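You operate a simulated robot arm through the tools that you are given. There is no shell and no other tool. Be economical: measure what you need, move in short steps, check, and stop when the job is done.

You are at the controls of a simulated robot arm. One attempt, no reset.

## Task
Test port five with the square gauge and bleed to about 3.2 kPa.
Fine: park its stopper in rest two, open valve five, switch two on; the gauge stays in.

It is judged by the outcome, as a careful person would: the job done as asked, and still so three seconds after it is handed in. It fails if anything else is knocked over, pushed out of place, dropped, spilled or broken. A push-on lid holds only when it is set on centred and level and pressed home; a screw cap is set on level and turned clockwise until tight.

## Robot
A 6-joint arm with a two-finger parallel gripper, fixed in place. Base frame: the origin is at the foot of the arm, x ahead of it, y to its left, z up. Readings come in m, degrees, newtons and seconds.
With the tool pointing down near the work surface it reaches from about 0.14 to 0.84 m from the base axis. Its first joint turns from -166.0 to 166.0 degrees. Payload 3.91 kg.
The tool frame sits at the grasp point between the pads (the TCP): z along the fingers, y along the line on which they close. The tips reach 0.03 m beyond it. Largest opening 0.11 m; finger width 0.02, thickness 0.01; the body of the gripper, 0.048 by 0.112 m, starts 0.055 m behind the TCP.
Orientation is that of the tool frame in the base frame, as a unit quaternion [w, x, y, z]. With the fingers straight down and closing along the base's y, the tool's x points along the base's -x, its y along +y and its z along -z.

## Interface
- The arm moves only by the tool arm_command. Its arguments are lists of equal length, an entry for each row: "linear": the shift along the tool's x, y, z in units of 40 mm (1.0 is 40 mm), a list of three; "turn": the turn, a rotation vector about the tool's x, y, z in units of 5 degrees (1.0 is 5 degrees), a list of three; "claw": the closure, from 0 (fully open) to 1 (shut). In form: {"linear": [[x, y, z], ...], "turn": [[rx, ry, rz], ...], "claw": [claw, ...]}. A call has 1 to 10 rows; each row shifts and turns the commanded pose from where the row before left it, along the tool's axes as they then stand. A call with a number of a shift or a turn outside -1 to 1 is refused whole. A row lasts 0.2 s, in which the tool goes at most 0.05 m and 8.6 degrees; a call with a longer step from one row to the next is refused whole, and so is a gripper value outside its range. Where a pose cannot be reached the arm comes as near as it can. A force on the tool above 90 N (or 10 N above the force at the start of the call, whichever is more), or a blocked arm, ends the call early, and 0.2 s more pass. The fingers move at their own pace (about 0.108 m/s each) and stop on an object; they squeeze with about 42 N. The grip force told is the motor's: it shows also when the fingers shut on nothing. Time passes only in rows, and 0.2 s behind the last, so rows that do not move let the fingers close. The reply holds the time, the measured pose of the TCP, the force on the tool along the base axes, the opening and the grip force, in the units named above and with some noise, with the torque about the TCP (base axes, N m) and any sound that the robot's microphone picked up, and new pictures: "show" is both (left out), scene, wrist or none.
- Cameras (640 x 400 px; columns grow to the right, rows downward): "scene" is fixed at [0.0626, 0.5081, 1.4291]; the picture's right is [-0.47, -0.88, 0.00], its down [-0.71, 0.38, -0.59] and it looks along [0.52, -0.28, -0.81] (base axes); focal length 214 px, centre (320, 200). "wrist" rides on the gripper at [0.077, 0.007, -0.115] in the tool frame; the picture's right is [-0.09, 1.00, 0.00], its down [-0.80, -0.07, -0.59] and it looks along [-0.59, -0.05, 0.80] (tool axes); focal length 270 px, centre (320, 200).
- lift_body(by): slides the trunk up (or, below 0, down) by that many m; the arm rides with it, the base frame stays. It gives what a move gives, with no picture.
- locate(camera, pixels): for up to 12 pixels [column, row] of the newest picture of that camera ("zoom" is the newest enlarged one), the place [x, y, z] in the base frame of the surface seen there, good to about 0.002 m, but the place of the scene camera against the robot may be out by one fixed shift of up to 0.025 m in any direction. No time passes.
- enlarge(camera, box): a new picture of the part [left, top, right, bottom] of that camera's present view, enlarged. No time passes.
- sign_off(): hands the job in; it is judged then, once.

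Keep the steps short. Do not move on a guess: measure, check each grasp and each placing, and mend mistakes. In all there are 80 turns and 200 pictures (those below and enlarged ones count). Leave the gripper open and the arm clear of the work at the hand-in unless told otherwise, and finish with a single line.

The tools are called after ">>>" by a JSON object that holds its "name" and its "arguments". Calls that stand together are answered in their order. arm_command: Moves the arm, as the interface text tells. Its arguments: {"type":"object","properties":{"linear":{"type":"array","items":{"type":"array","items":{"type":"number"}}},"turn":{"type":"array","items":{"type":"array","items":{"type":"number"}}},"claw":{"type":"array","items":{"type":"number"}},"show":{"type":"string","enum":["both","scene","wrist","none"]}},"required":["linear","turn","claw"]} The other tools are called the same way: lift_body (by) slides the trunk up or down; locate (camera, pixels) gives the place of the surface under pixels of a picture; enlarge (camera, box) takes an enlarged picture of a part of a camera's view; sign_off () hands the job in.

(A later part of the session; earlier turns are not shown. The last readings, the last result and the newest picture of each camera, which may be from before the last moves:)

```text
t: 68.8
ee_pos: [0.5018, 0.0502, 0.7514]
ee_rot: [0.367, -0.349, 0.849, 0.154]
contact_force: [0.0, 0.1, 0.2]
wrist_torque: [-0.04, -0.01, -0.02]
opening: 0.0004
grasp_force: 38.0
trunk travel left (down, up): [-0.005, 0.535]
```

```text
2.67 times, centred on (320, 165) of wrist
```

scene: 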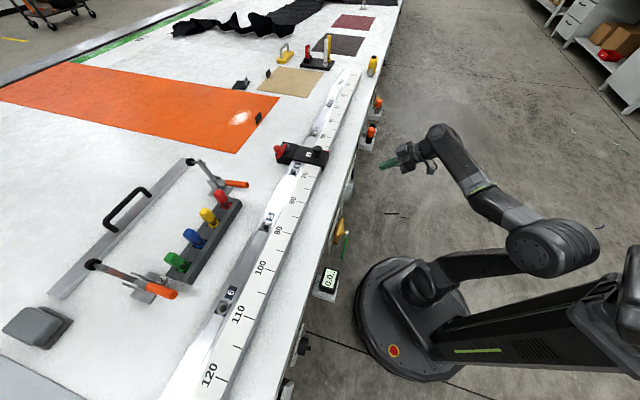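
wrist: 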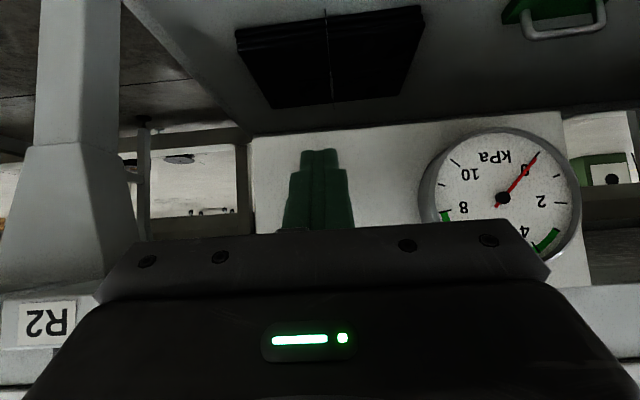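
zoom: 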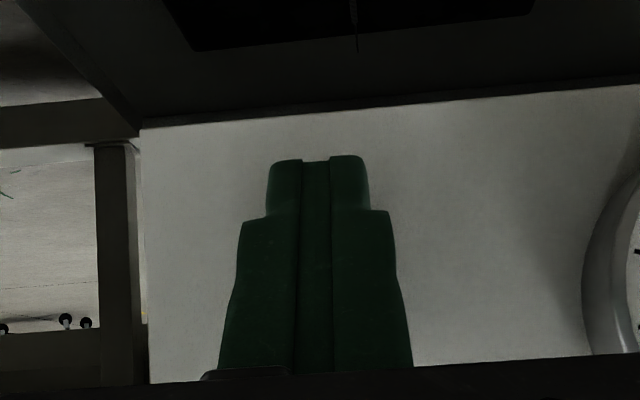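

n=0.390; the tip is about 2 cm from the rocker. I advance in small steps and watch the force.

>>> {"name": "arm_command", "arguments": {"linear": [[-0.17, 0, 0.18], [-0.1, 0, 0.11], [-0.09, 0, 0.09], [0, 0, 0]], "turn": [[0, 0, 0], [0, 0, 0], [0, 0, 0], [0, 0, 0]], "claw": [1, 1, 1, 1], "show": "wrist"}}

```text
t: 69.8
ee_pos: [0.5163, 0.0645, 0.7496]
ee_rot: [0.367, -0.35, 0.848, 0.155]
contact_force: [-12.7, -9.9, -1.8]
wrist_torque: [-0.2, 0.18, 0.05]
opening: 0.0
grasp_force: 37.5
trunk travel left (down, up): [-0.005, 0.535]
```

wrist: 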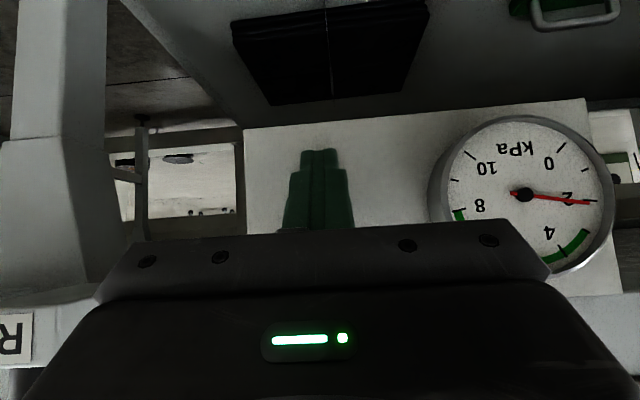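

The vacuum gauge's needle has left zero (about 2): the switch flipped. I withdraw and look.

>>> {"name": "arm_command", "arguments": {"linear": [[0.4, 0, -0.43], [0.5, 0, -0.53], [0.5, 0, -0.53], [-0.5, 0, -0.47], [-0.55, 0, -0.52], [-0.55, 0, -0.52]], "turn": [[0, 0, 0], [0, 0, 0], [0, 0, 0], [0, 0, 0], [0, 0, 0], [0, 0, 0]], "claw": [1, 1, 1, 1, 1, 1], "show": "both"}}

>>> {"name": "enlarge", "arguments": {"camera": "wrist", "box": [260, 60, 500, 220]}}

>>> {"name": "enlarge", "arguments": {"camera": "scene", "box": [290, 250, 370, 310]}}

```text
t: 71.2
ee_pos: [0.459, 0.0087, 0.8384]
ee_rot: [0.367, -0.349, 0.848, 0.154]
contact_force: [-0.6, 0.0, -0.9]
wrist_torque: [0.02, -0.01, 0.01]
opening: 0.0
grasp_force: 37.2
trunk travel left (down, up): [-0.005, 0.535]
```

scene: 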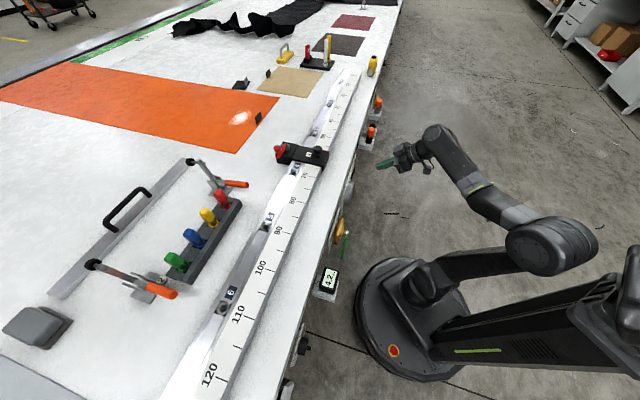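
wrist: 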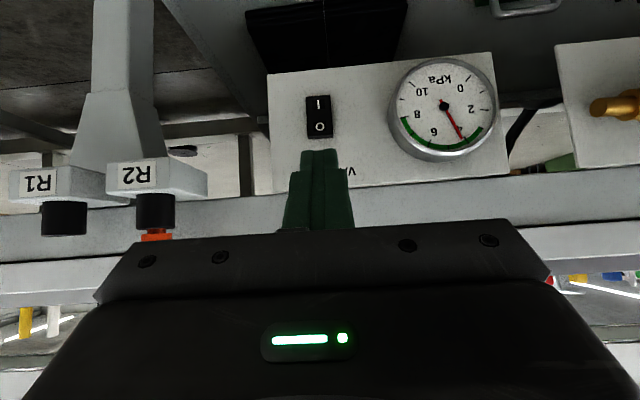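

```text
2.50 times, centred on (380, 140) of wrist
```

zoom: 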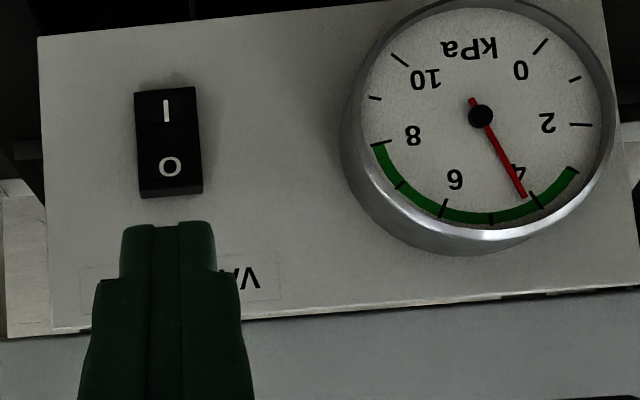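

```text
6.67 times, centred on (330, 280) of scene
```

zoom: 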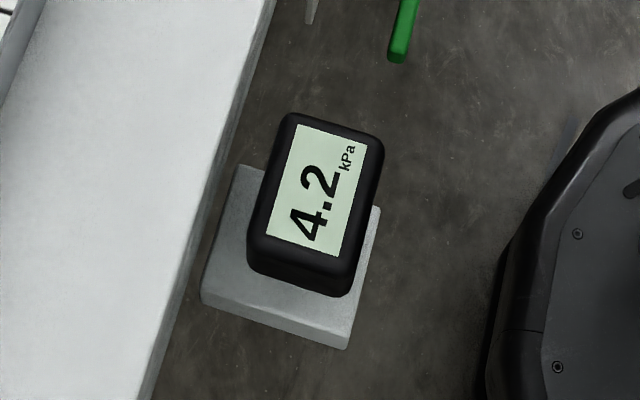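

Switch two is on (I pressed), the digital gauge reads 4.2 kPa, the needle about 4. I now go to the bleed dial: untilt, travel right.

>>> {"name": "arm_command", "arguments": {"linear": [[0, 0, 0], [0, 0, 0], [0, 0, 0], [0, 0, 0], [0, 0, 0], [0, 0, 0], [0, 0, 0], [0, 0, 0], [0, 0, 0], [0, 0, 0]], "turn": [[0, 0.934, 0], [0, 0.934, 0], [0, 0.934, 0], [0, 0.934, 0], [0, 0.934, 0], [0, 0.934, 0], [0, 0.934, 0], [0, 0.934, 0], [0, 0.934, 0], [0, 0.934, 0]], "claw": [1, 1, 1, 1, 1, 1, 1, 1, 1, 1], "show": "none"}}

>>> {"name": "arm_command", "arguments": {"linear": [[0.1, 1, 0], [0.1, 1, 0], [0, 1, 0], [0, 1, 0], [0, 1, 0], [0, 1, 0], [0, 1, 0], [0, 1, 0], [0, 1, 0], [0, 1, 0]], "turn": [[0, 0, 0], [0, 0, 0], [0, 0, 0], [0, 0, 0], [0, 0, 0], [0, 0, 0], [0, 0, 0], [0, 0, 0], [0, 0, 0], [0, 0, 0]], "claw": [1, 1, 1, 1, 1, 1, 1, 1, 1, 1], "show": "scene"}}

>>> {"name": "enlarge", "arguments": {"camera": "scene", "box": [290, 250, 370, 310]}}

```text
t: 73.4
ee_pos: [0.4598, 0.0081, 0.8383]
ee_rot: [0.0, -0.383, 0.924, 0.003]
contact_force: [-0.8, -0.5, 0.4]
wrist_torque: [0.02, 0.0, 0.0]
opening: 0.0001
grasp_force: 37.5
trunk travel left (down, up): [-0.005, 0.535]
```

```text
t: 75.6
ee_pos: [0.1694, 0.2844, 0.8399]
ee_rot: [0.001, -0.382, 0.924, 0.004]
contact_force: [-0.3, -0.2, 0.4]
wrist_torque: [0.01, 0.01, -0.01]
opening: 0.0001
grasp_force: 37.5
trunk travel left (down, up): [-0.005, 0.535]
```

scene: 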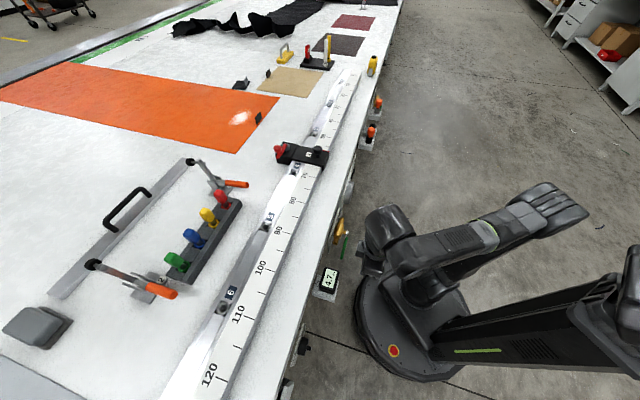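

```text
6.67 times, centred on (330, 280) of scene
```

zoom: 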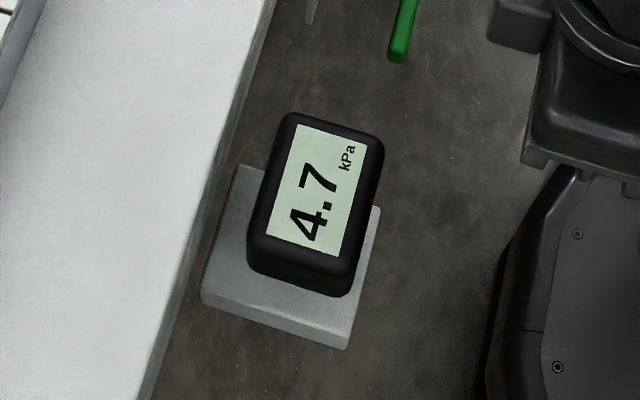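

It reads 4.7 and is settling. I go on to the dial (s≈0.29) and tilt the tool 45°.

>>> {"name": "arm_command", "arguments": {"linear": [[0.2, 1, 0], [0.2, 1, 0], [0.2, 1, 0], [0.2, 1, 0], [0, 1, 0], [0, 0.35, 0]], "turn": [[0, 0, 0], [0, 0, 0], [0, 0, 0], [0, 0, 0], [0, 0, 0], [0, 0, 0]], "claw": [1, 1, 1, 1, 1, 1], "show": "none"}}

>>> {"name": "arm_command", "arguments": {"linear": [[0, 0, 0], [0, 0, 0], [0, 0, 0], [0, 0, 0], [0, 0, 0], [0, 0, 0], [0, 0, 0], [0, 0, 0], [0, 0, 0]], "turn": [[0, -1, 0], [0, -1, 0], [0, -1, 0], [0, -1, 0], [0, -1, 0], [0, -1, 0], [0, -1, 0], [0, -1, 0], [0, -1, 0]], "claw": [1, 1, 1, 1, 1, 1, 1, 1, 1], "show": "both"}}

>>> {"name": "enlarge", "arguments": {"camera": "scene", "box": [290, 250, 370, 310]}}

```text
t: 77.0
ee_pos: [-0.0026, 0.4127, 0.8423]
ee_rot: [0.0, -0.383, 0.924, 0.003]
contact_force: [-0.3, -0.3, 0.6]
wrist_torque: [0.01, 0.0, 0.0]
opening: 0.0
grasp_force: 37.2
trunk travel left (down, up): [-0.005, 0.535]
```

```text
t: 79.0
ee_pos: [-0.0037, 0.4145, 0.842]
ee_rot: [0.355, -0.352, 0.853, 0.149]
contact_force: [0.5, 0.8, -0.2]
wrist_torque: [-0.03, 0.01, -0.01]
opening: 0.0
grasp_force: 38.1
trunk travel left (down, up): [-0.005, 0.535]
```

scene: 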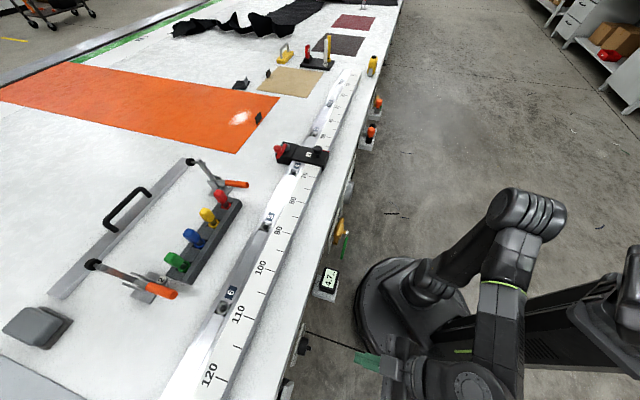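
wrist: 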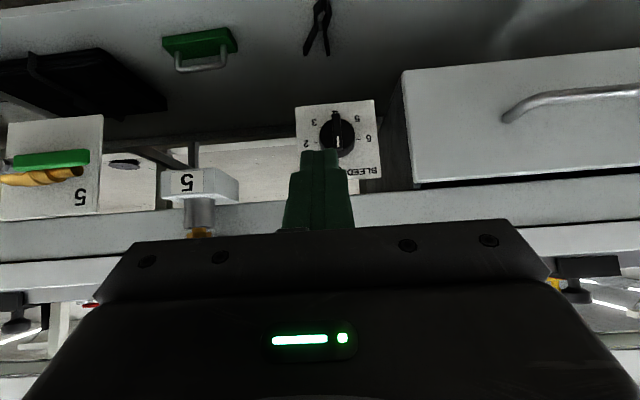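

```text
6.67 times, centred on (330, 280) of scene
```

zoom: 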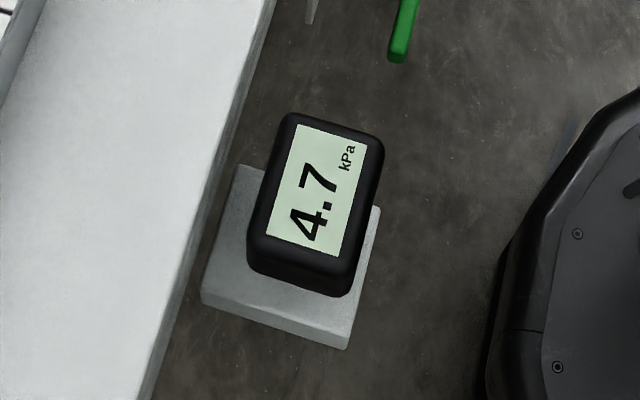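

Settled at 4.7. I enlarge and measure the dial.

>>> {"name": "enlarge", "arguments": {"camera": "wrist", "box": [280, 90, 400, 190]}}

>>> {"name": "locate", "arguments": {"camera": "wrist", "pixels": [[337, 112], [337, 120], [337, 133], [337, 145], [321, 135], [353, 135], [330, 130], [345, 130], [300, 110], [374, 105], [378, 175], [340, 150]]}}

```text
4.00 times, centred on (340, 140) of wrist
```

zoom: 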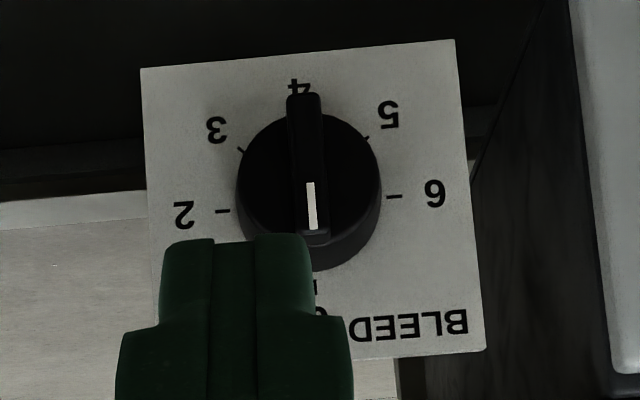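

```text
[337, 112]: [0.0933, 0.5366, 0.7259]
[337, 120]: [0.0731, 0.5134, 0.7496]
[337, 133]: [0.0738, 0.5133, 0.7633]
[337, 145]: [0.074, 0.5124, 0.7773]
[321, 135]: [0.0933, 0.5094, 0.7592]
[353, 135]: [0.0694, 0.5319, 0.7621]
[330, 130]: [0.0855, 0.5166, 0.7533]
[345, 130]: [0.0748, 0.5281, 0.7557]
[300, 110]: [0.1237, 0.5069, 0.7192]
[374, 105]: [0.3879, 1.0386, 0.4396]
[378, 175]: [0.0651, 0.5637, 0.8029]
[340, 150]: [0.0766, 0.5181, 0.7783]
```

The pointer's white mark is at 0 (world top); scale goes clockwise seen from the front, 45° per unit. Bar handle: centre s≈0.311, z≈0.761, face n≈0.4147, cylinder face n≈0.426. I tilt the tool to horizontal so that I can grip the bar and turn about its axis.

>>> {"name": "arm_command", "arguments": {"linear": [[0, 0, 0], [0, 0, 0], [0, 0, 0], [0, 0, 0], [0, 0, 0], [0, 0, 0], [0, 0, 0], [0, 0, 0], [0, 0, 0]], "turn": [[0, -1, 0], [0, -1, 0], [0, -1, 0], [0, -1, 0], [0, -1, 0], [0, -1, 0], [0, -1, 0], [0, -1, 0], [0, -1, 0]], "claw": [0.8, 0.7, 0.7, 0.7, 0.7, 0.7, 0.7, 0.7, 0.7], "show": "both"}}

```text
t: 81.0
ee_pos: [-0.0037, 0.4136, 0.8419]
ee_rot: [0.654, -0.268, 0.653, 0.272]
contact_force: [-0.3, -0.6, 0.3]
wrist_torque: [-0.03, -0.02, 0.03]
opening: 0.0328
grasp_force: 0.0
trunk travel left (down, up): [-0.005, 0.535]
```

scene: 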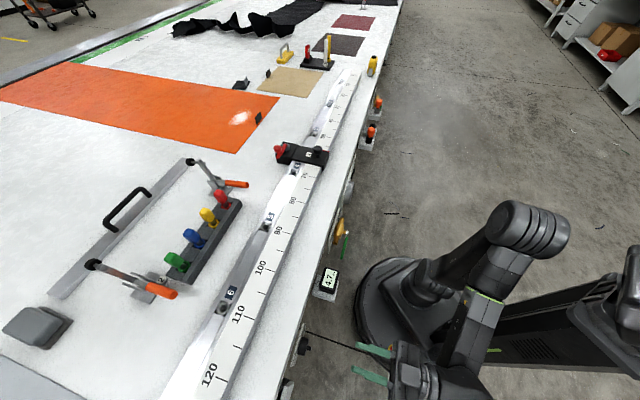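
wrist: 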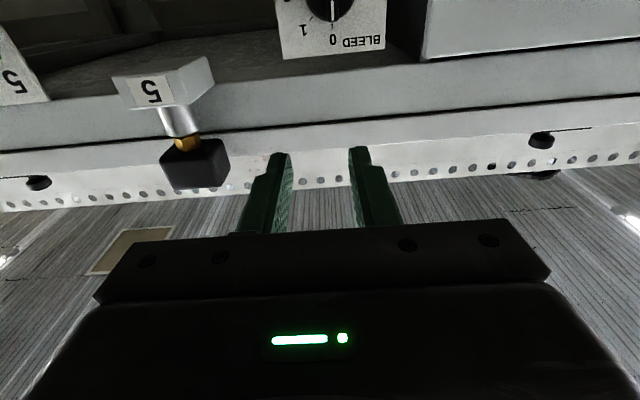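

The tool is level. I lower 0.081 and shift +0.016 in s, then look at the knob.

>>> {"name": "arm_command", "arguments": {"linear": [[0, 0.4, 0], [0.5, 0, 0], [0.5, 0, 0], [0.5, 0, 0], [0.52, 0, 0]], "turn": [[0, 0, 0], [0, 0, 0], [0, 0, 0], [0, 0, 0], [0, 0, 0]], "claw": [0.7, 0.7, 0.7, 0.7, 0.7], "show": "both"}}

>>> {"name": "enlarge", "arguments": {"camera": "wrist", "box": [240, 80, 400, 220]}}

```text
t: 82.2
ee_pos: [-0.0144, 0.4259, 0.7598]
ee_rot: [0.654, -0.268, 0.653, 0.273]
contact_force: [-0.2, 0.5, -0.6]
wrist_torque: [0.03, -0.01, 0.03]
opening: 0.0331
grasp_force: 0.0
trunk travel left (down, up): [-0.005, 0.535]
```

scene: 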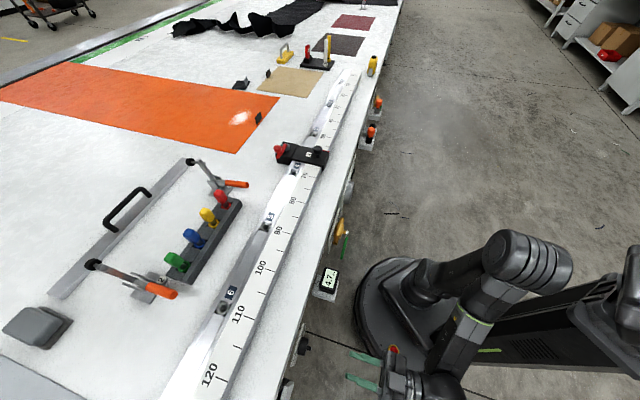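
wrist: 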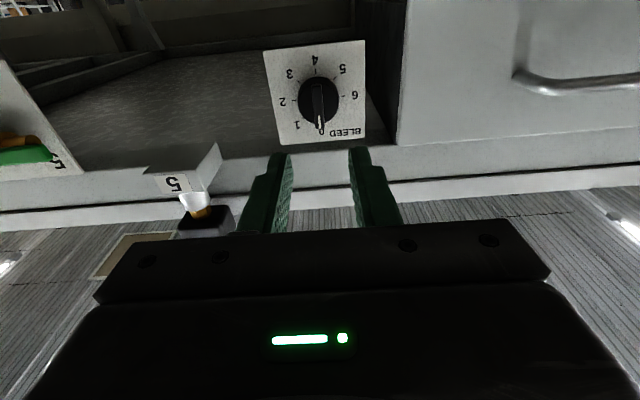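

```text
2.86 times, centred on (320, 150) of wrist
```

zoom: 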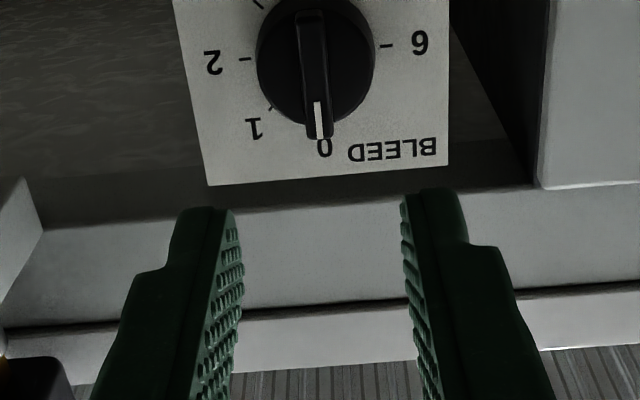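

I measure the knob from this view.

>>> {"name": "locate", "arguments": {"camera": "wrist", "pixels": [[318, 87], [318, 100], [319, 115], [320, 127], [313, 100], [324, 100], [305, 100], [332, 100], [299, 100], [339, 100], [318, 79], [318, 120]]}}

```text
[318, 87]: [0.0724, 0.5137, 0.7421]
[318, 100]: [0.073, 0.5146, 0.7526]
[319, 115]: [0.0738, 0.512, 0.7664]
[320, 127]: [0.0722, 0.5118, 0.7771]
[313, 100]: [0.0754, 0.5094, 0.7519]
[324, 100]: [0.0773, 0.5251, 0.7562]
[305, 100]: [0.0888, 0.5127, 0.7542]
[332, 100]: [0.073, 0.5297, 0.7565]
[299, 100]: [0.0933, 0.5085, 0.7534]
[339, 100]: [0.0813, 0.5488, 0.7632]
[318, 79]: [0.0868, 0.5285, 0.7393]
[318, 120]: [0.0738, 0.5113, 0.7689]
```

Aligned: knob axis s≈0.311, z≈0.761; TCP s 0.3113, z 0.760. I advance 0.100 so the tips straddle the bar, short of the cylinder face.

>>> {"name": "arm_command", "arguments": {"linear": [[-0.03, 0, 0.7], [0, 0, 0.7], [0, 0, 0.6], [0, 0, 0.4], [0, 0, 0.1]], "turn": [[0, 0, 0], [0, 0, 0], [0, 0, 0], [0, 0, 0], [0, 0, 0]], "claw": [0.7, 0.7, 0.7, 0.7, 0.7], "show": "wrist"}}

>>> {"name": "enlarge", "arguments": {"camera": "wrist", "box": [240, 80, 400, 240]}}

```text
t: 83.4
ee_pos: [0.0571, 0.498, 0.7614]
ee_rot: [0.654, -0.268, 0.653, 0.273]
contact_force: [-0.1, -0.6, 0.2]
wrist_torque: [-0.01, -0.02, 0.02]
opening: 0.0329
grasp_force: 0.1
trunk travel left (down, up): [-0.005, 0.535]
```

wrist: 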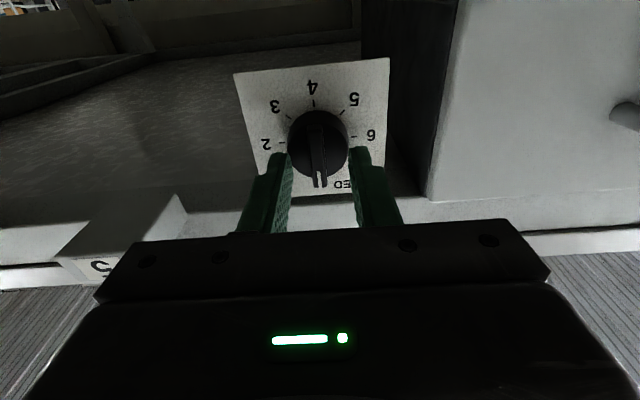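

```text
2.50 times, centred on (320, 160) of wrist
```

zoom: 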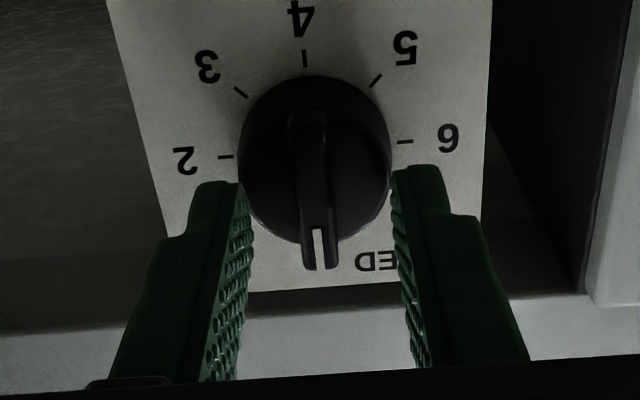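

Good. I close on the bar.

>>> {"name": "arm_command", "arguments": {"linear": [[0, 0, 0], [0, 0, 0], [0, 0, 0]], "turn": [[0, 0, 0], [0, 0, 0], [0, 0, 0]], "claw": [1, 1, 1], "show": "wrist"}}

>>> {"name": "enlarge", "arguments": {"camera": "wrist", "box": [240, 80, 400, 240]}}

```text
t: 84.2
ee_pos: [0.0572, 0.4964, 0.7618]
ee_rot: [0.654, -0.267, 0.653, 0.271]
contact_force: [6.8, -8.4, -3.2]
wrist_torque: [0.42, -0.45, -0.32]
opening: 0.0089
grasp_force: 44.7
trunk travel left (down, up): [-0.005, 0.535]
```

wrist: 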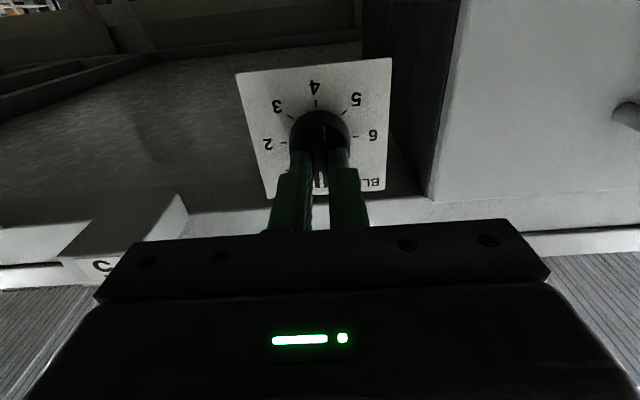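

```text
2.50 times, centred on (320, 160) of wrist
```

zoom: 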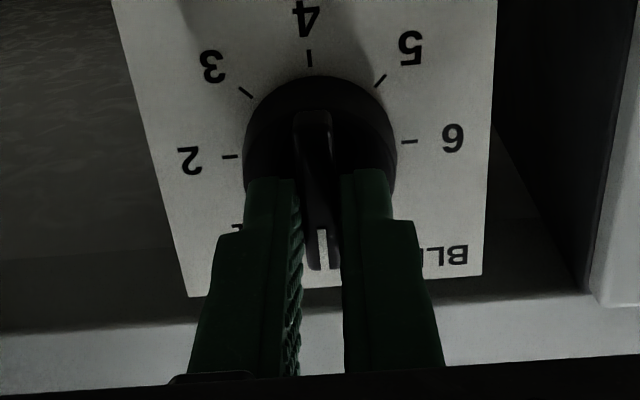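

Gripped (0.009 m). I turn +40° clockwise about the tool axis and read the gauge.

>>> {"name": "arm_command", "arguments": {"linear": [[0, 0, 0], [0, 0, 0], [0, 0, 0], [0, 0, 0], [0, 0, 0], [0, 0, 0], [0, 0, 0], [0, 0, 0], [0, 0, 0], [0, 0, 0]], "turn": [[0, 0, 1], [0, 0, 1], [0, 0, 1], [0, 0, 1], [0, 0, 1], [0, 0, 1], [0, 0, 1], [0, 0, 1], [0, 0, 0], [0, 0, 0]], "claw": [1, 1, 1, 1, 1, 1, 1, 1, 1, 1], "show": "both"}}

>>> {"name": "enlarge", "arguments": {"camera": "wrist", "box": [240, 80, 400, 240]}}

>>> {"name": "enlarge", "arguments": {"camera": "scene", "box": [290, 250, 370, 310]}}

```text
t: 85.9
ee_pos: [0.0594, 0.4952, 0.7637]
ee_rot: [0.53, -0.045, 0.716, 0.453]
contact_force: [16.9, -10.5, -14.9]
wrist_torque: [-0.02, -0.09, -0.38]
opening: 0.0088
grasp_force: 45.6
out of reach, approached as far as the arm can: row 8
trunk travel left (down, up): [-0.005, 0.535]
stopped in row 8: the force on the tool passed its limit at 100 N (the readings are from after the stop); the commanded pose is now the measured one
```

scene: 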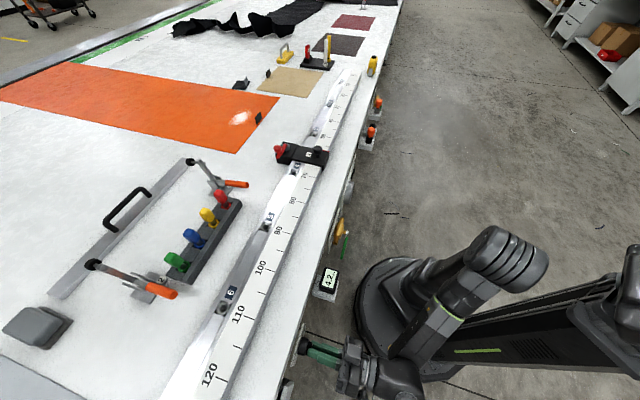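
wrist: 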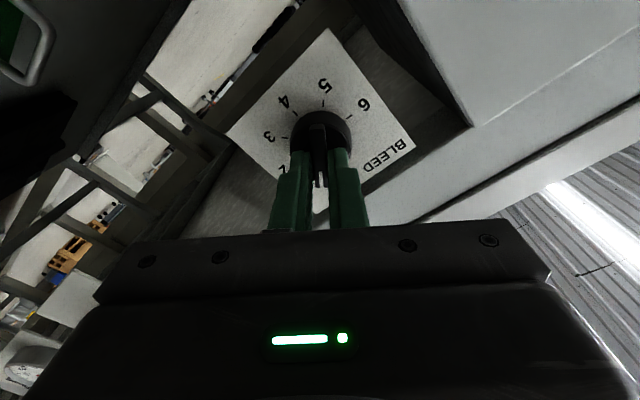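

```text
2.50 times, centred on (320, 160) of wrist
```

zoom: 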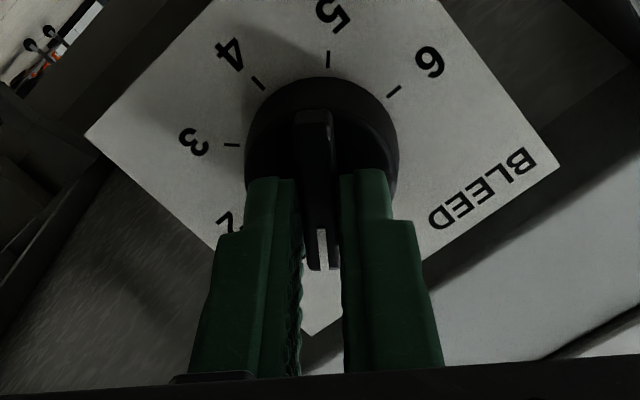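

```text
6.67 times, centred on (330, 280) of scene
```

zoom: 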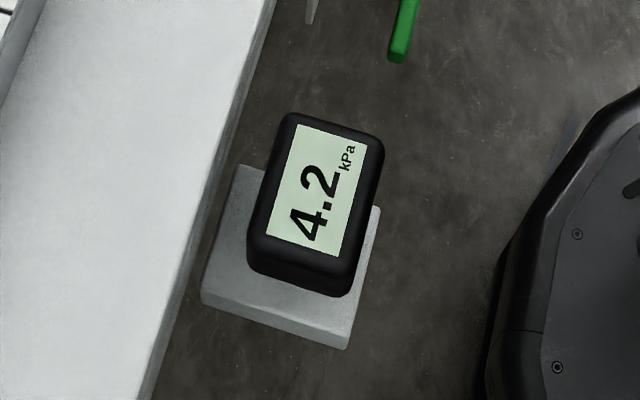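

The dial turned to about 0.85 and the gauge reads 4.2; the last joint has reached its end. I release, withdraw and will regrip with the tool rolled back by 180° (the bar is symmetric).

>>> {"name": "arm_command", "arguments": {"linear": [[0, 0, 0], [0, 0, 0], [0, 0, -0.3], [0, 0, -0.6], [0, 0, -0.6], [0, 0, 0], [0, 0, 0], [0, 0, 0], [0, 0, 0], [0, 0, 0]], "turn": [[0, 0, 0], [0, 0, 0], [0, 0, 0], [0, 0, 0], [0, 0, 0], [0, 0, -1], [0, 0, -1], [0, 0, -1], [0, 0, -1], [0, 0, -1]], "claw": [0.75, 0.7, 0.7, 0.7, 0.7, 0.7, 0.7, 0.7, 0.7, 0.7], "show": "both"}}

>>> {"name": "enlarge", "arguments": {"camera": "scene", "box": [290, 250, 370, 310]}}

>>> {"name": "enlarge", "arguments": {"camera": "wrist", "box": [240, 40, 400, 180]}}

```text
t: 88.1
ee_pos: [0.013, 0.4544, 0.7664]
ee_rot: [0.616, -0.2, 0.687, 0.328]
contact_force: [0.6, 0.1, 0.4]
wrist_torque: [0.0, 0.03, 0.0]
opening: 0.0329
grasp_force: 0.0
trunk travel left (down, up): [-0.005, 0.535]
```

scene: 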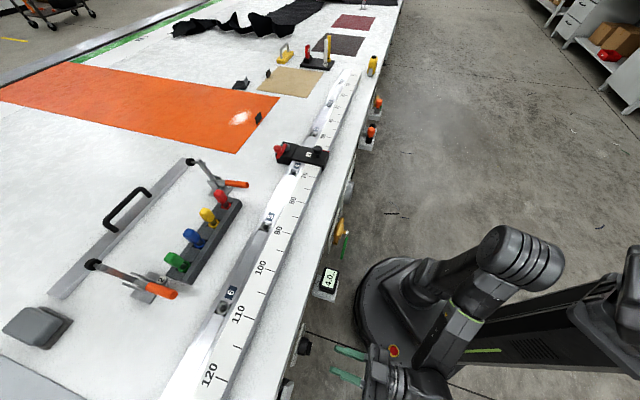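
wrist: 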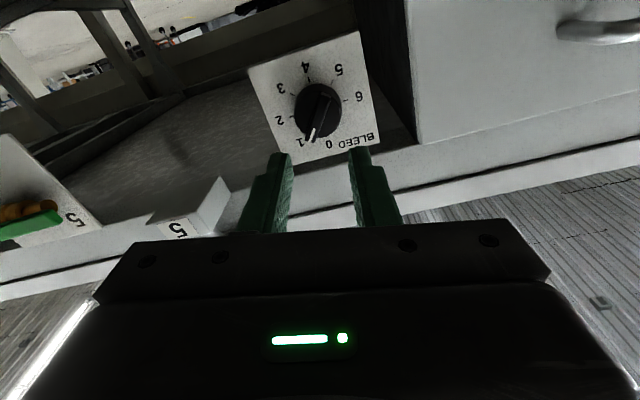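

```text
6.67 times, centred on (330, 280) of scene
```

zoom: 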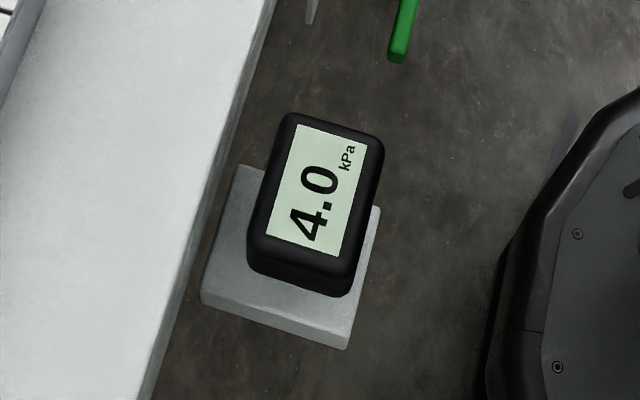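

```text
2.86 times, centred on (320, 110) of wrist
```

zoom: 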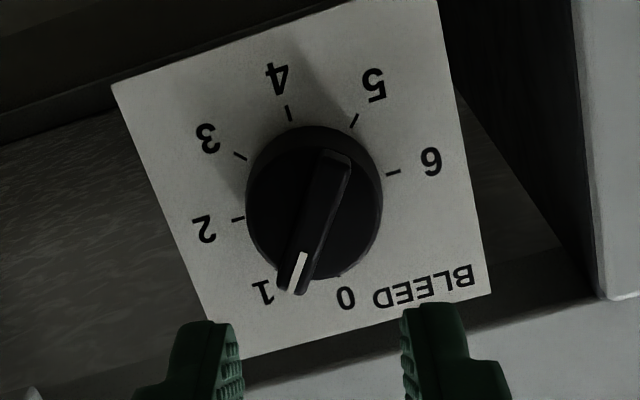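

4.0 kPa at dial ≈0.85, so about 2 will be needed. I roll the tool back by 155° more (to −142°), in place at n 0.33.

>>> {"name": "arm_command", "arguments": {"linear": [[0, 0, 0], [0, 0, 0], [0, 0, 0], [0, 0, 0], [0, 0, 0], [0, 0, 0], [0, 0, 0], [0, 0, 0], [0, 0, 0], [0, 0, 0]], "turn": [[0, 0, -1], [0, 0, -1], [0, 0, -1], [0, 0, -1], [0, 0, -1], [0, 0, -1], [0, 0, -1], [0, 0, -1], [0, 0, -1], [0, 0, -1]], "claw": [0.7, 0.7, 0.7, 0.7, 0.7, 0.7, 0.7, 0.7, 0.7, 0.7], "show": "none"}}

>>> {"name": "arm_command", "arguments": {"linear": [[0, 0, 0], [0, 0, 0], [0, 0, 0], [0, 0, 0], [0, 0, 0], [0, 0, 0], [0, 0, 0], [0, 0, 0], [0, 0, 0], [0, 0, 0]], "turn": [[0, 0, -1], [0, 0, -1], [0, 0, -1], [0, 0, -1], [0, 0, -1], [0, 0, -1], [0, 0, -1], [0, 0, -1], [0, 0, -1], [0, 0, -1]], "claw": [0.7, 0.7, 0.7, 0.7, 0.7, 0.7, 0.7, 0.7, 0.7, 0.7], "show": "none"}}

>>> {"name": "arm_command", "arguments": {"linear": [[0, 0, 0], [0, 0, 0], [0, 0, 0], [0, 0, 0], [0, 0, 0], [0, 0, 0], [0, 0, 0], [0, 0, 0], [0, 0, 0], [0, 0, 0]], "turn": [[0, 0, -1], [0, 0, -1], [0, 0, -1], [0, 0, -1], [0, 0, -1], [0, 0, -1], [0, 0, -1], [0, 0, -1], [0, 0, -1], [0, 0, -1]], "claw": [0.7, 0.7, 0.7, 0.7, 0.7, 0.7, 0.7, 0.7, 0.7, 0.7], "show": "both"}}

```text
t: 90.3
ee_pos: [0.0116, 0.4537, 0.7663]
ee_rot: [0.697, -0.472, 0.538, 0.038]
contact_force: [0.5, 0.0, -0.4]
wrist_torque: [0.01, -0.02, -0.05]
opening: 0.0332
grasp_force: 0.0
trunk travel left (down, up): [-0.005, 0.535]
```

```text
t: 92.5
ee_pos: [0.0135, 0.4542, 0.7651]
ee_rot: [-0.648, 0.656, -0.288, 0.26]
contact_force: [-0.4, -0.5, 0.2]
wrist_torque: [0.02, 0.0, 0.01]
opening: 0.033
grasp_force: 0.1
trunk travel left (down, up): [-0.005, 0.535]
```

```text
t: 94.7
ee_pos: [0.0129, 0.4553, 0.7657]
ee_rot: [-0.477, 0.716, 0.015, 0.51]
contact_force: [-0.5, -0.3, -0.4]
wrist_torque: [-0.01, 0.0, -0.01]
opening: 0.0329
grasp_force: 0.0
trunk travel left (down, up): [-0.005, 0.535]
```

scene: 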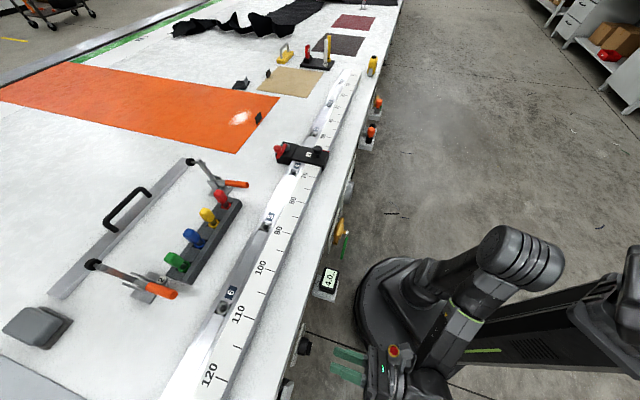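
wrist: 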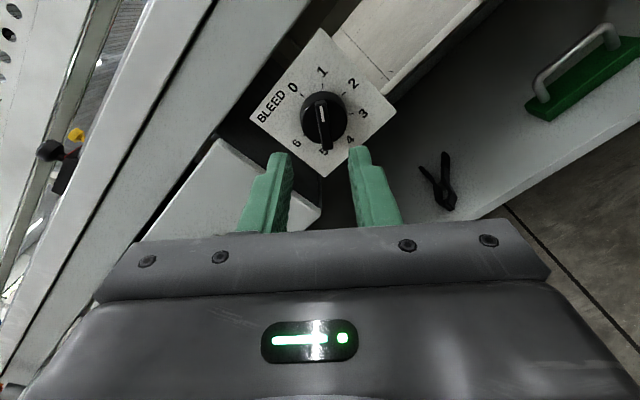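

The bar is now nearly aligned with the fingers. I enlarge and measure.

>>> {"name": "enlarge", "arguments": {"camera": "wrist", "box": [240, 60, 400, 180]}}

>>> {"name": "locate", "arguments": {"camera": "wrist", "pixels": [[322, 108], [324, 125], [326, 140], [322, 115], [323, 130], [302, 115], [345, 118]]}}

```text
3.33 times, centred on (320, 120) of wrist
```

zoom: 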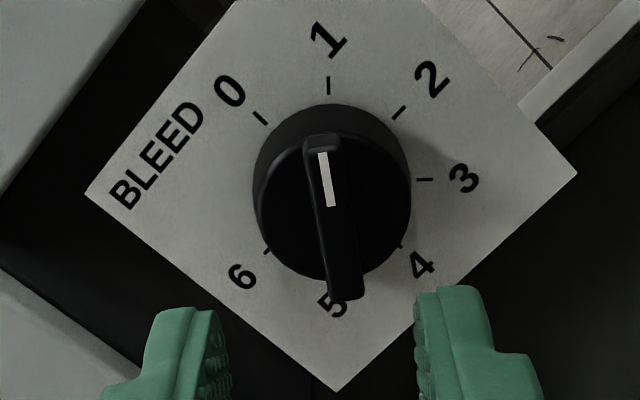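

```text
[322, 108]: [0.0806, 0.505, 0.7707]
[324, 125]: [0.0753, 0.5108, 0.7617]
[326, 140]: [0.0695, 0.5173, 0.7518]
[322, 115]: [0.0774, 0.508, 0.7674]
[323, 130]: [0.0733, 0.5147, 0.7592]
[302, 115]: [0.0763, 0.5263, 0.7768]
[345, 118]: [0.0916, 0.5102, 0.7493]
```

Bar is at ≈41° (dial 0.9), tool x already aligned with it. The bar is ~3 mm to the tool's +y. I correct and advance 0.061.

>>> {"name": "arm_command", "arguments": {"linear": [[0, 0.07, 0], [0, 0, 0.6], [0, 0, 0.6], [0, 0, 0.33], [0, 0, 0]], "turn": [[0, 0, 0], [0, 0, 0], [0, 0, 0], [0, 0, 0], [0, 0, 0]], "claw": [0.7, 0.7, 0.7, 0.7, 0.7], "show": "wrist"}}

>>> {"name": "enlarge", "arguments": {"camera": "wrist", "box": [240, 80, 400, 220]}}

```text
t: 95.9
ee_pos: [0.0581, 0.496, 0.7632]
ee_rot: [-0.478, 0.716, 0.014, 0.509]
contact_force: [0.7, 0.3, -0.2]
wrist_torque: [0.01, -0.03, 0.0]
opening: 0.033
grasp_force: 0.1
trunk travel left (down, up): [-0.005, 0.535]
```

wrist: 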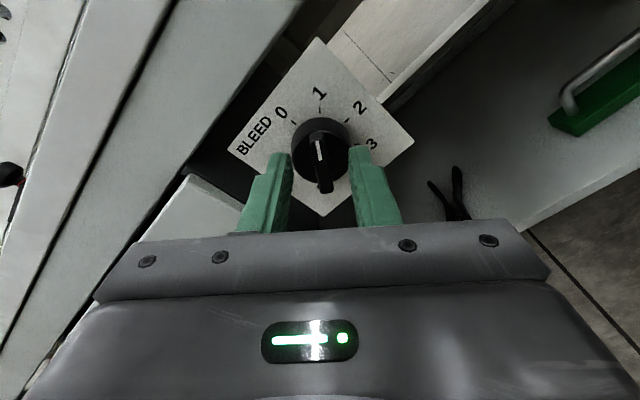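

```text
2.86 times, centred on (320, 150) of wrist
```

zoom: 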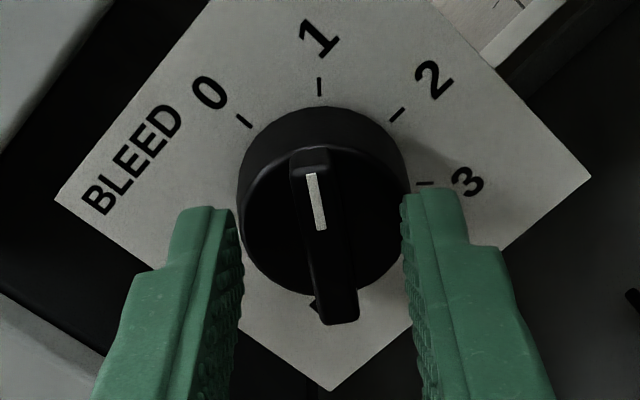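

Straddling. I close, then turn +40° (to ≈1.8).

>>> {"name": "arm_command", "arguments": {"linear": [[0, 0, 0], [0, 0, 0], [0, 0, 0], [0, 0, 0], [0, 0, 0], [0, 0, 0], [0, 0, 0]], "turn": [[0, 0, 0], [0, 0, 0], [0, 0, 0], [0, 0, 1], [0, 0, 1], [0, 0, 1], [0, 0, 1]], "claw": [1, 1, 1, 1, 1, 1, 1], "show": "wrist"}}

>>> {"name": "arm_command", "arguments": {"linear": [[0, 0, 0], [0, 0, 0], [0, 0, 0], [0, 0, 0], [0, 0, 0], [0, 0, 0], [0, 0, 0], [0, 0, 0], [0, 0, 0]], "turn": [[0, 0, 1], [0, 0, 1], [0, 0, 1], [0, 0, 1], [0, 0, 0], [0, 0, 0], [0, 0, 0], [0, 0, 0], [0, 0, 0]], "claw": [1, 1, 1, 1, 1, 1, 1, 1, 1], "show": "both"}}

>>> {"name": "enlarge", "arguments": {"camera": "scene", "box": [290, 250, 370, 310]}}

```text
t: 97.5
ee_pos: [0.0595, 0.4953, 0.7617]
ee_rot: [-0.558, 0.708, -0.11, 0.418]
contact_force: [2.8, -19.8, -23.3]
wrist_torque: [-0.72, 0.65, 0.76]
opening: 0.0089
grasp_force: 45.2
trunk travel left (down, up): [-0.005, 0.535]
```

wrist: 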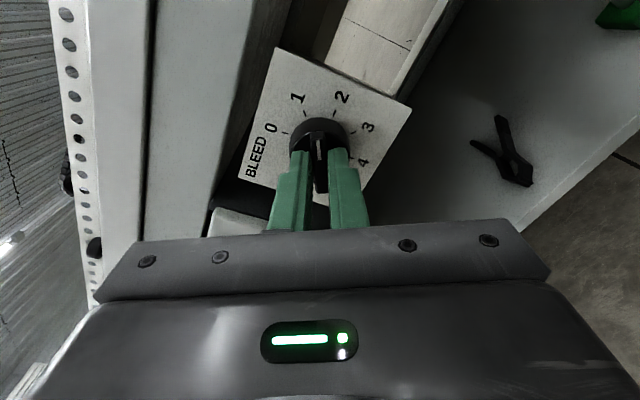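

```text
t: 99.5
ee_pos: [0.0593, 0.495, 0.7605]
ee_rot: [-0.622, 0.679, -0.23, 0.315]
contact_force: [-1.4, -20.0, -37.8]
wrist_torque: [-0.55, 0.46, -0.17]
opening: 0.0088
grasp_force: 45.1
trunk travel left (down, up): [-0.005, 0.535]
```

scene: 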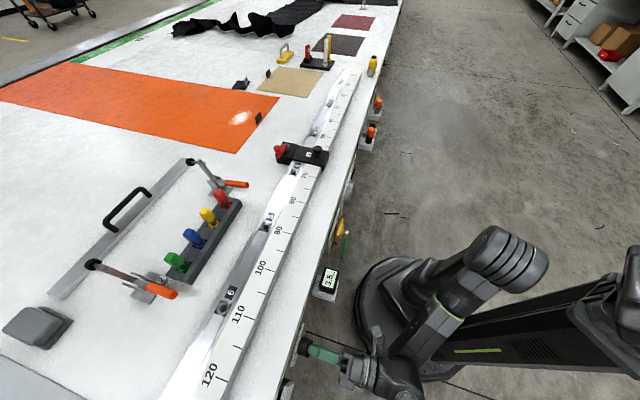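
wrist: 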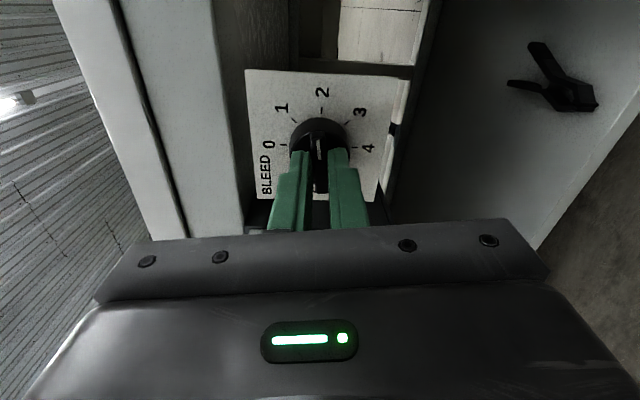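

```text
6.67 times, centred on (330, 280) of scene
```

zoom: 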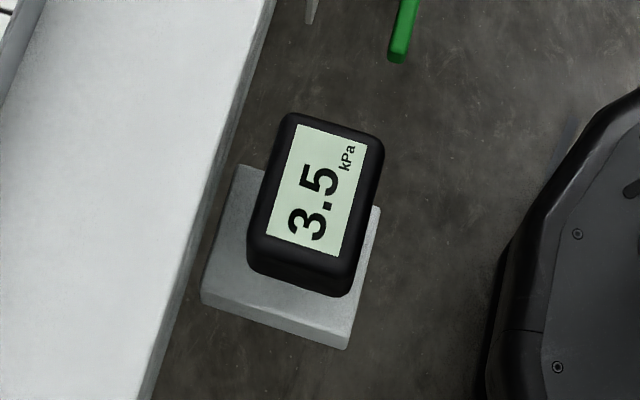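

Reading 3.5, possibly still settling. I wait 2 s holding still.

>>> {"name": "arm_command", "arguments": {"linear": [[0, 0, 0], [0, 0, 0], [0, 0, 0], [0, 0, 0], [0, 0, 0], [0, 0, 0], [0, 0, 0], [0, 0, 0], [0, 0, 0], [0, 0, 0]], "turn": [[0, 0, 0], [0, 0, 0], [0, 0, 0], [0, 0, 0], [0, 0, 0], [0, 0, 0], [0, 0, 0], [0, 0, 0], [0, 0, 0], [0, 0, 0]], "claw": [1, 1, 1, 1, 1, 1, 1, 1, 1, 1], "show": "scene"}}

>>> {"name": "enlarge", "arguments": {"camera": "scene", "box": [290, 250, 370, 310]}}

```text
t: 101.7
ee_pos: [0.0587, 0.4958, 0.761]
ee_rot: [-0.621, 0.68, -0.229, 0.316]
contact_force: [-3.6, -21.3, -39.1]
wrist_torque: [-0.59, 0.48, -0.28]
opening: 0.0089
grasp_force: 45.0
trunk travel left (down, up): [-0.005, 0.535]
```

scene: 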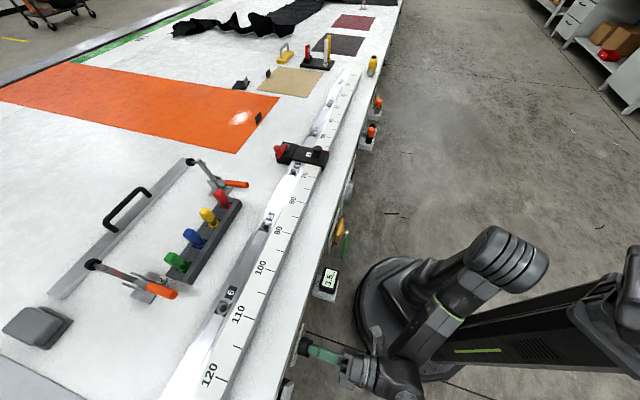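

```text
6.67 times, centred on (330, 280) of scene
```

zoom: 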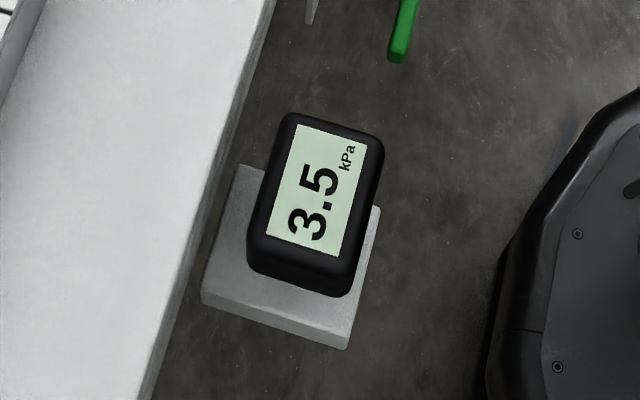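

Stable 3.5. I turn another 25° and wait for the reading.

>>> {"name": "arm_command", "arguments": {"linear": [[0, 0, 0], [0, 0, 0], [0, 0, 0], [0, 0, 0], [0, 0, 0], [0, 0, 0], [0, 0, 0], [0, 0, 0], [0, 0, 0], [0, 0, 0]], "turn": [[0, 0, 1], [0, 0, 1], [0, 0, 1], [0, 0, 1], [0, 0, 1], [0, 0, 0], [0, 0, 0], [0, 0, 0], [0, 0, 0], [0, 0, 0]], "claw": [1, 1, 1, 1, 1, 1, 1, 1, 1, 1], "show": "none"}}

>>> {"name": "arm_command", "arguments": {"linear": [[0, 0, 0], [0, 0, 0], [0, 0, 0], [0, 0, 0], [0, 0, 0], [0, 0, 0], [0, 0, 0], [0, 0, 0], [0, 0, 0], [0, 0, 0]], "turn": [[0, 0, 0], [0, 0, 0], [0, 0, 0], [0, 0, 0], [0, 0, 0], [0, 0, 0], [0, 0, 0], [0, 0, 0], [0, 0, 0], [0, 0, 0]], "claw": [1, 1, 1, 1, 1, 1, 1, 1, 1, 1], "show": "both"}}

>>> {"name": "enlarge", "arguments": {"camera": "scene", "box": [290, 250, 370, 310]}}

```text
t: 103.9
ee_pos: [0.0588, 0.4965, 0.7599]
ee_rot: [0.675, -0.614, 0.372, -0.174]
contact_force: [0.2, -13.5, -43.2]
wrist_torque: [-0.61, 0.51, -0.13]
opening: 0.009
grasp_force: 45.5
trunk travel left (down, up): [-0.005, 0.535]
```

```text
t: 106.1
ee_pos: [0.0587, 0.4966, 0.7608]
ee_rot: [0.674, -0.614, 0.372, -0.174]
contact_force: [-1.9, -11.8, -42.3]
wrist_torque: [-0.67, 0.58, -0.31]
opening: 0.0089
grasp_force: 45.1
trunk travel left (down, up): [-0.005, 0.535]
```

scene: 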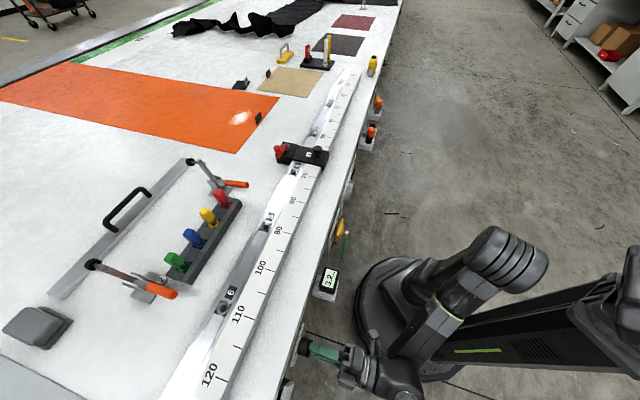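
wrist: 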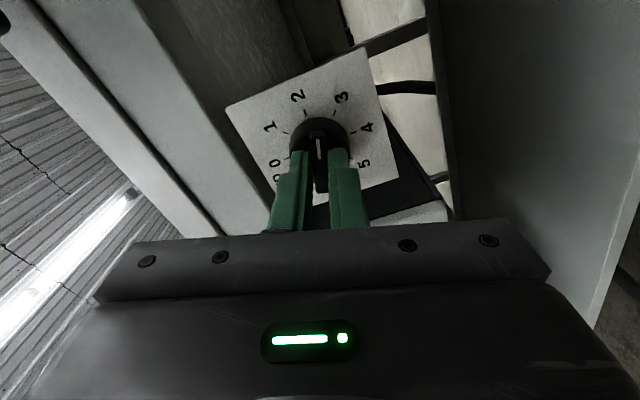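

```text
6.67 times, centred on (330, 280) of scene
```

zoom: 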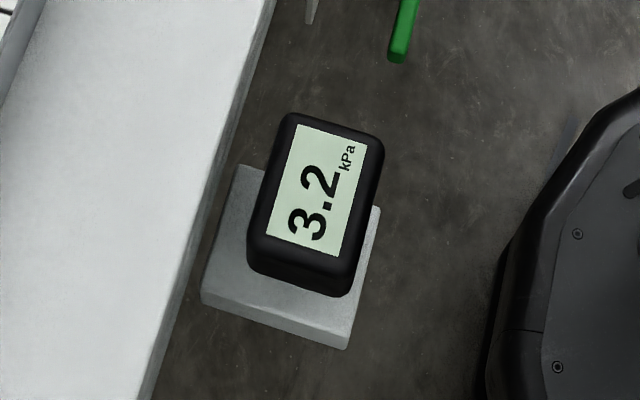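

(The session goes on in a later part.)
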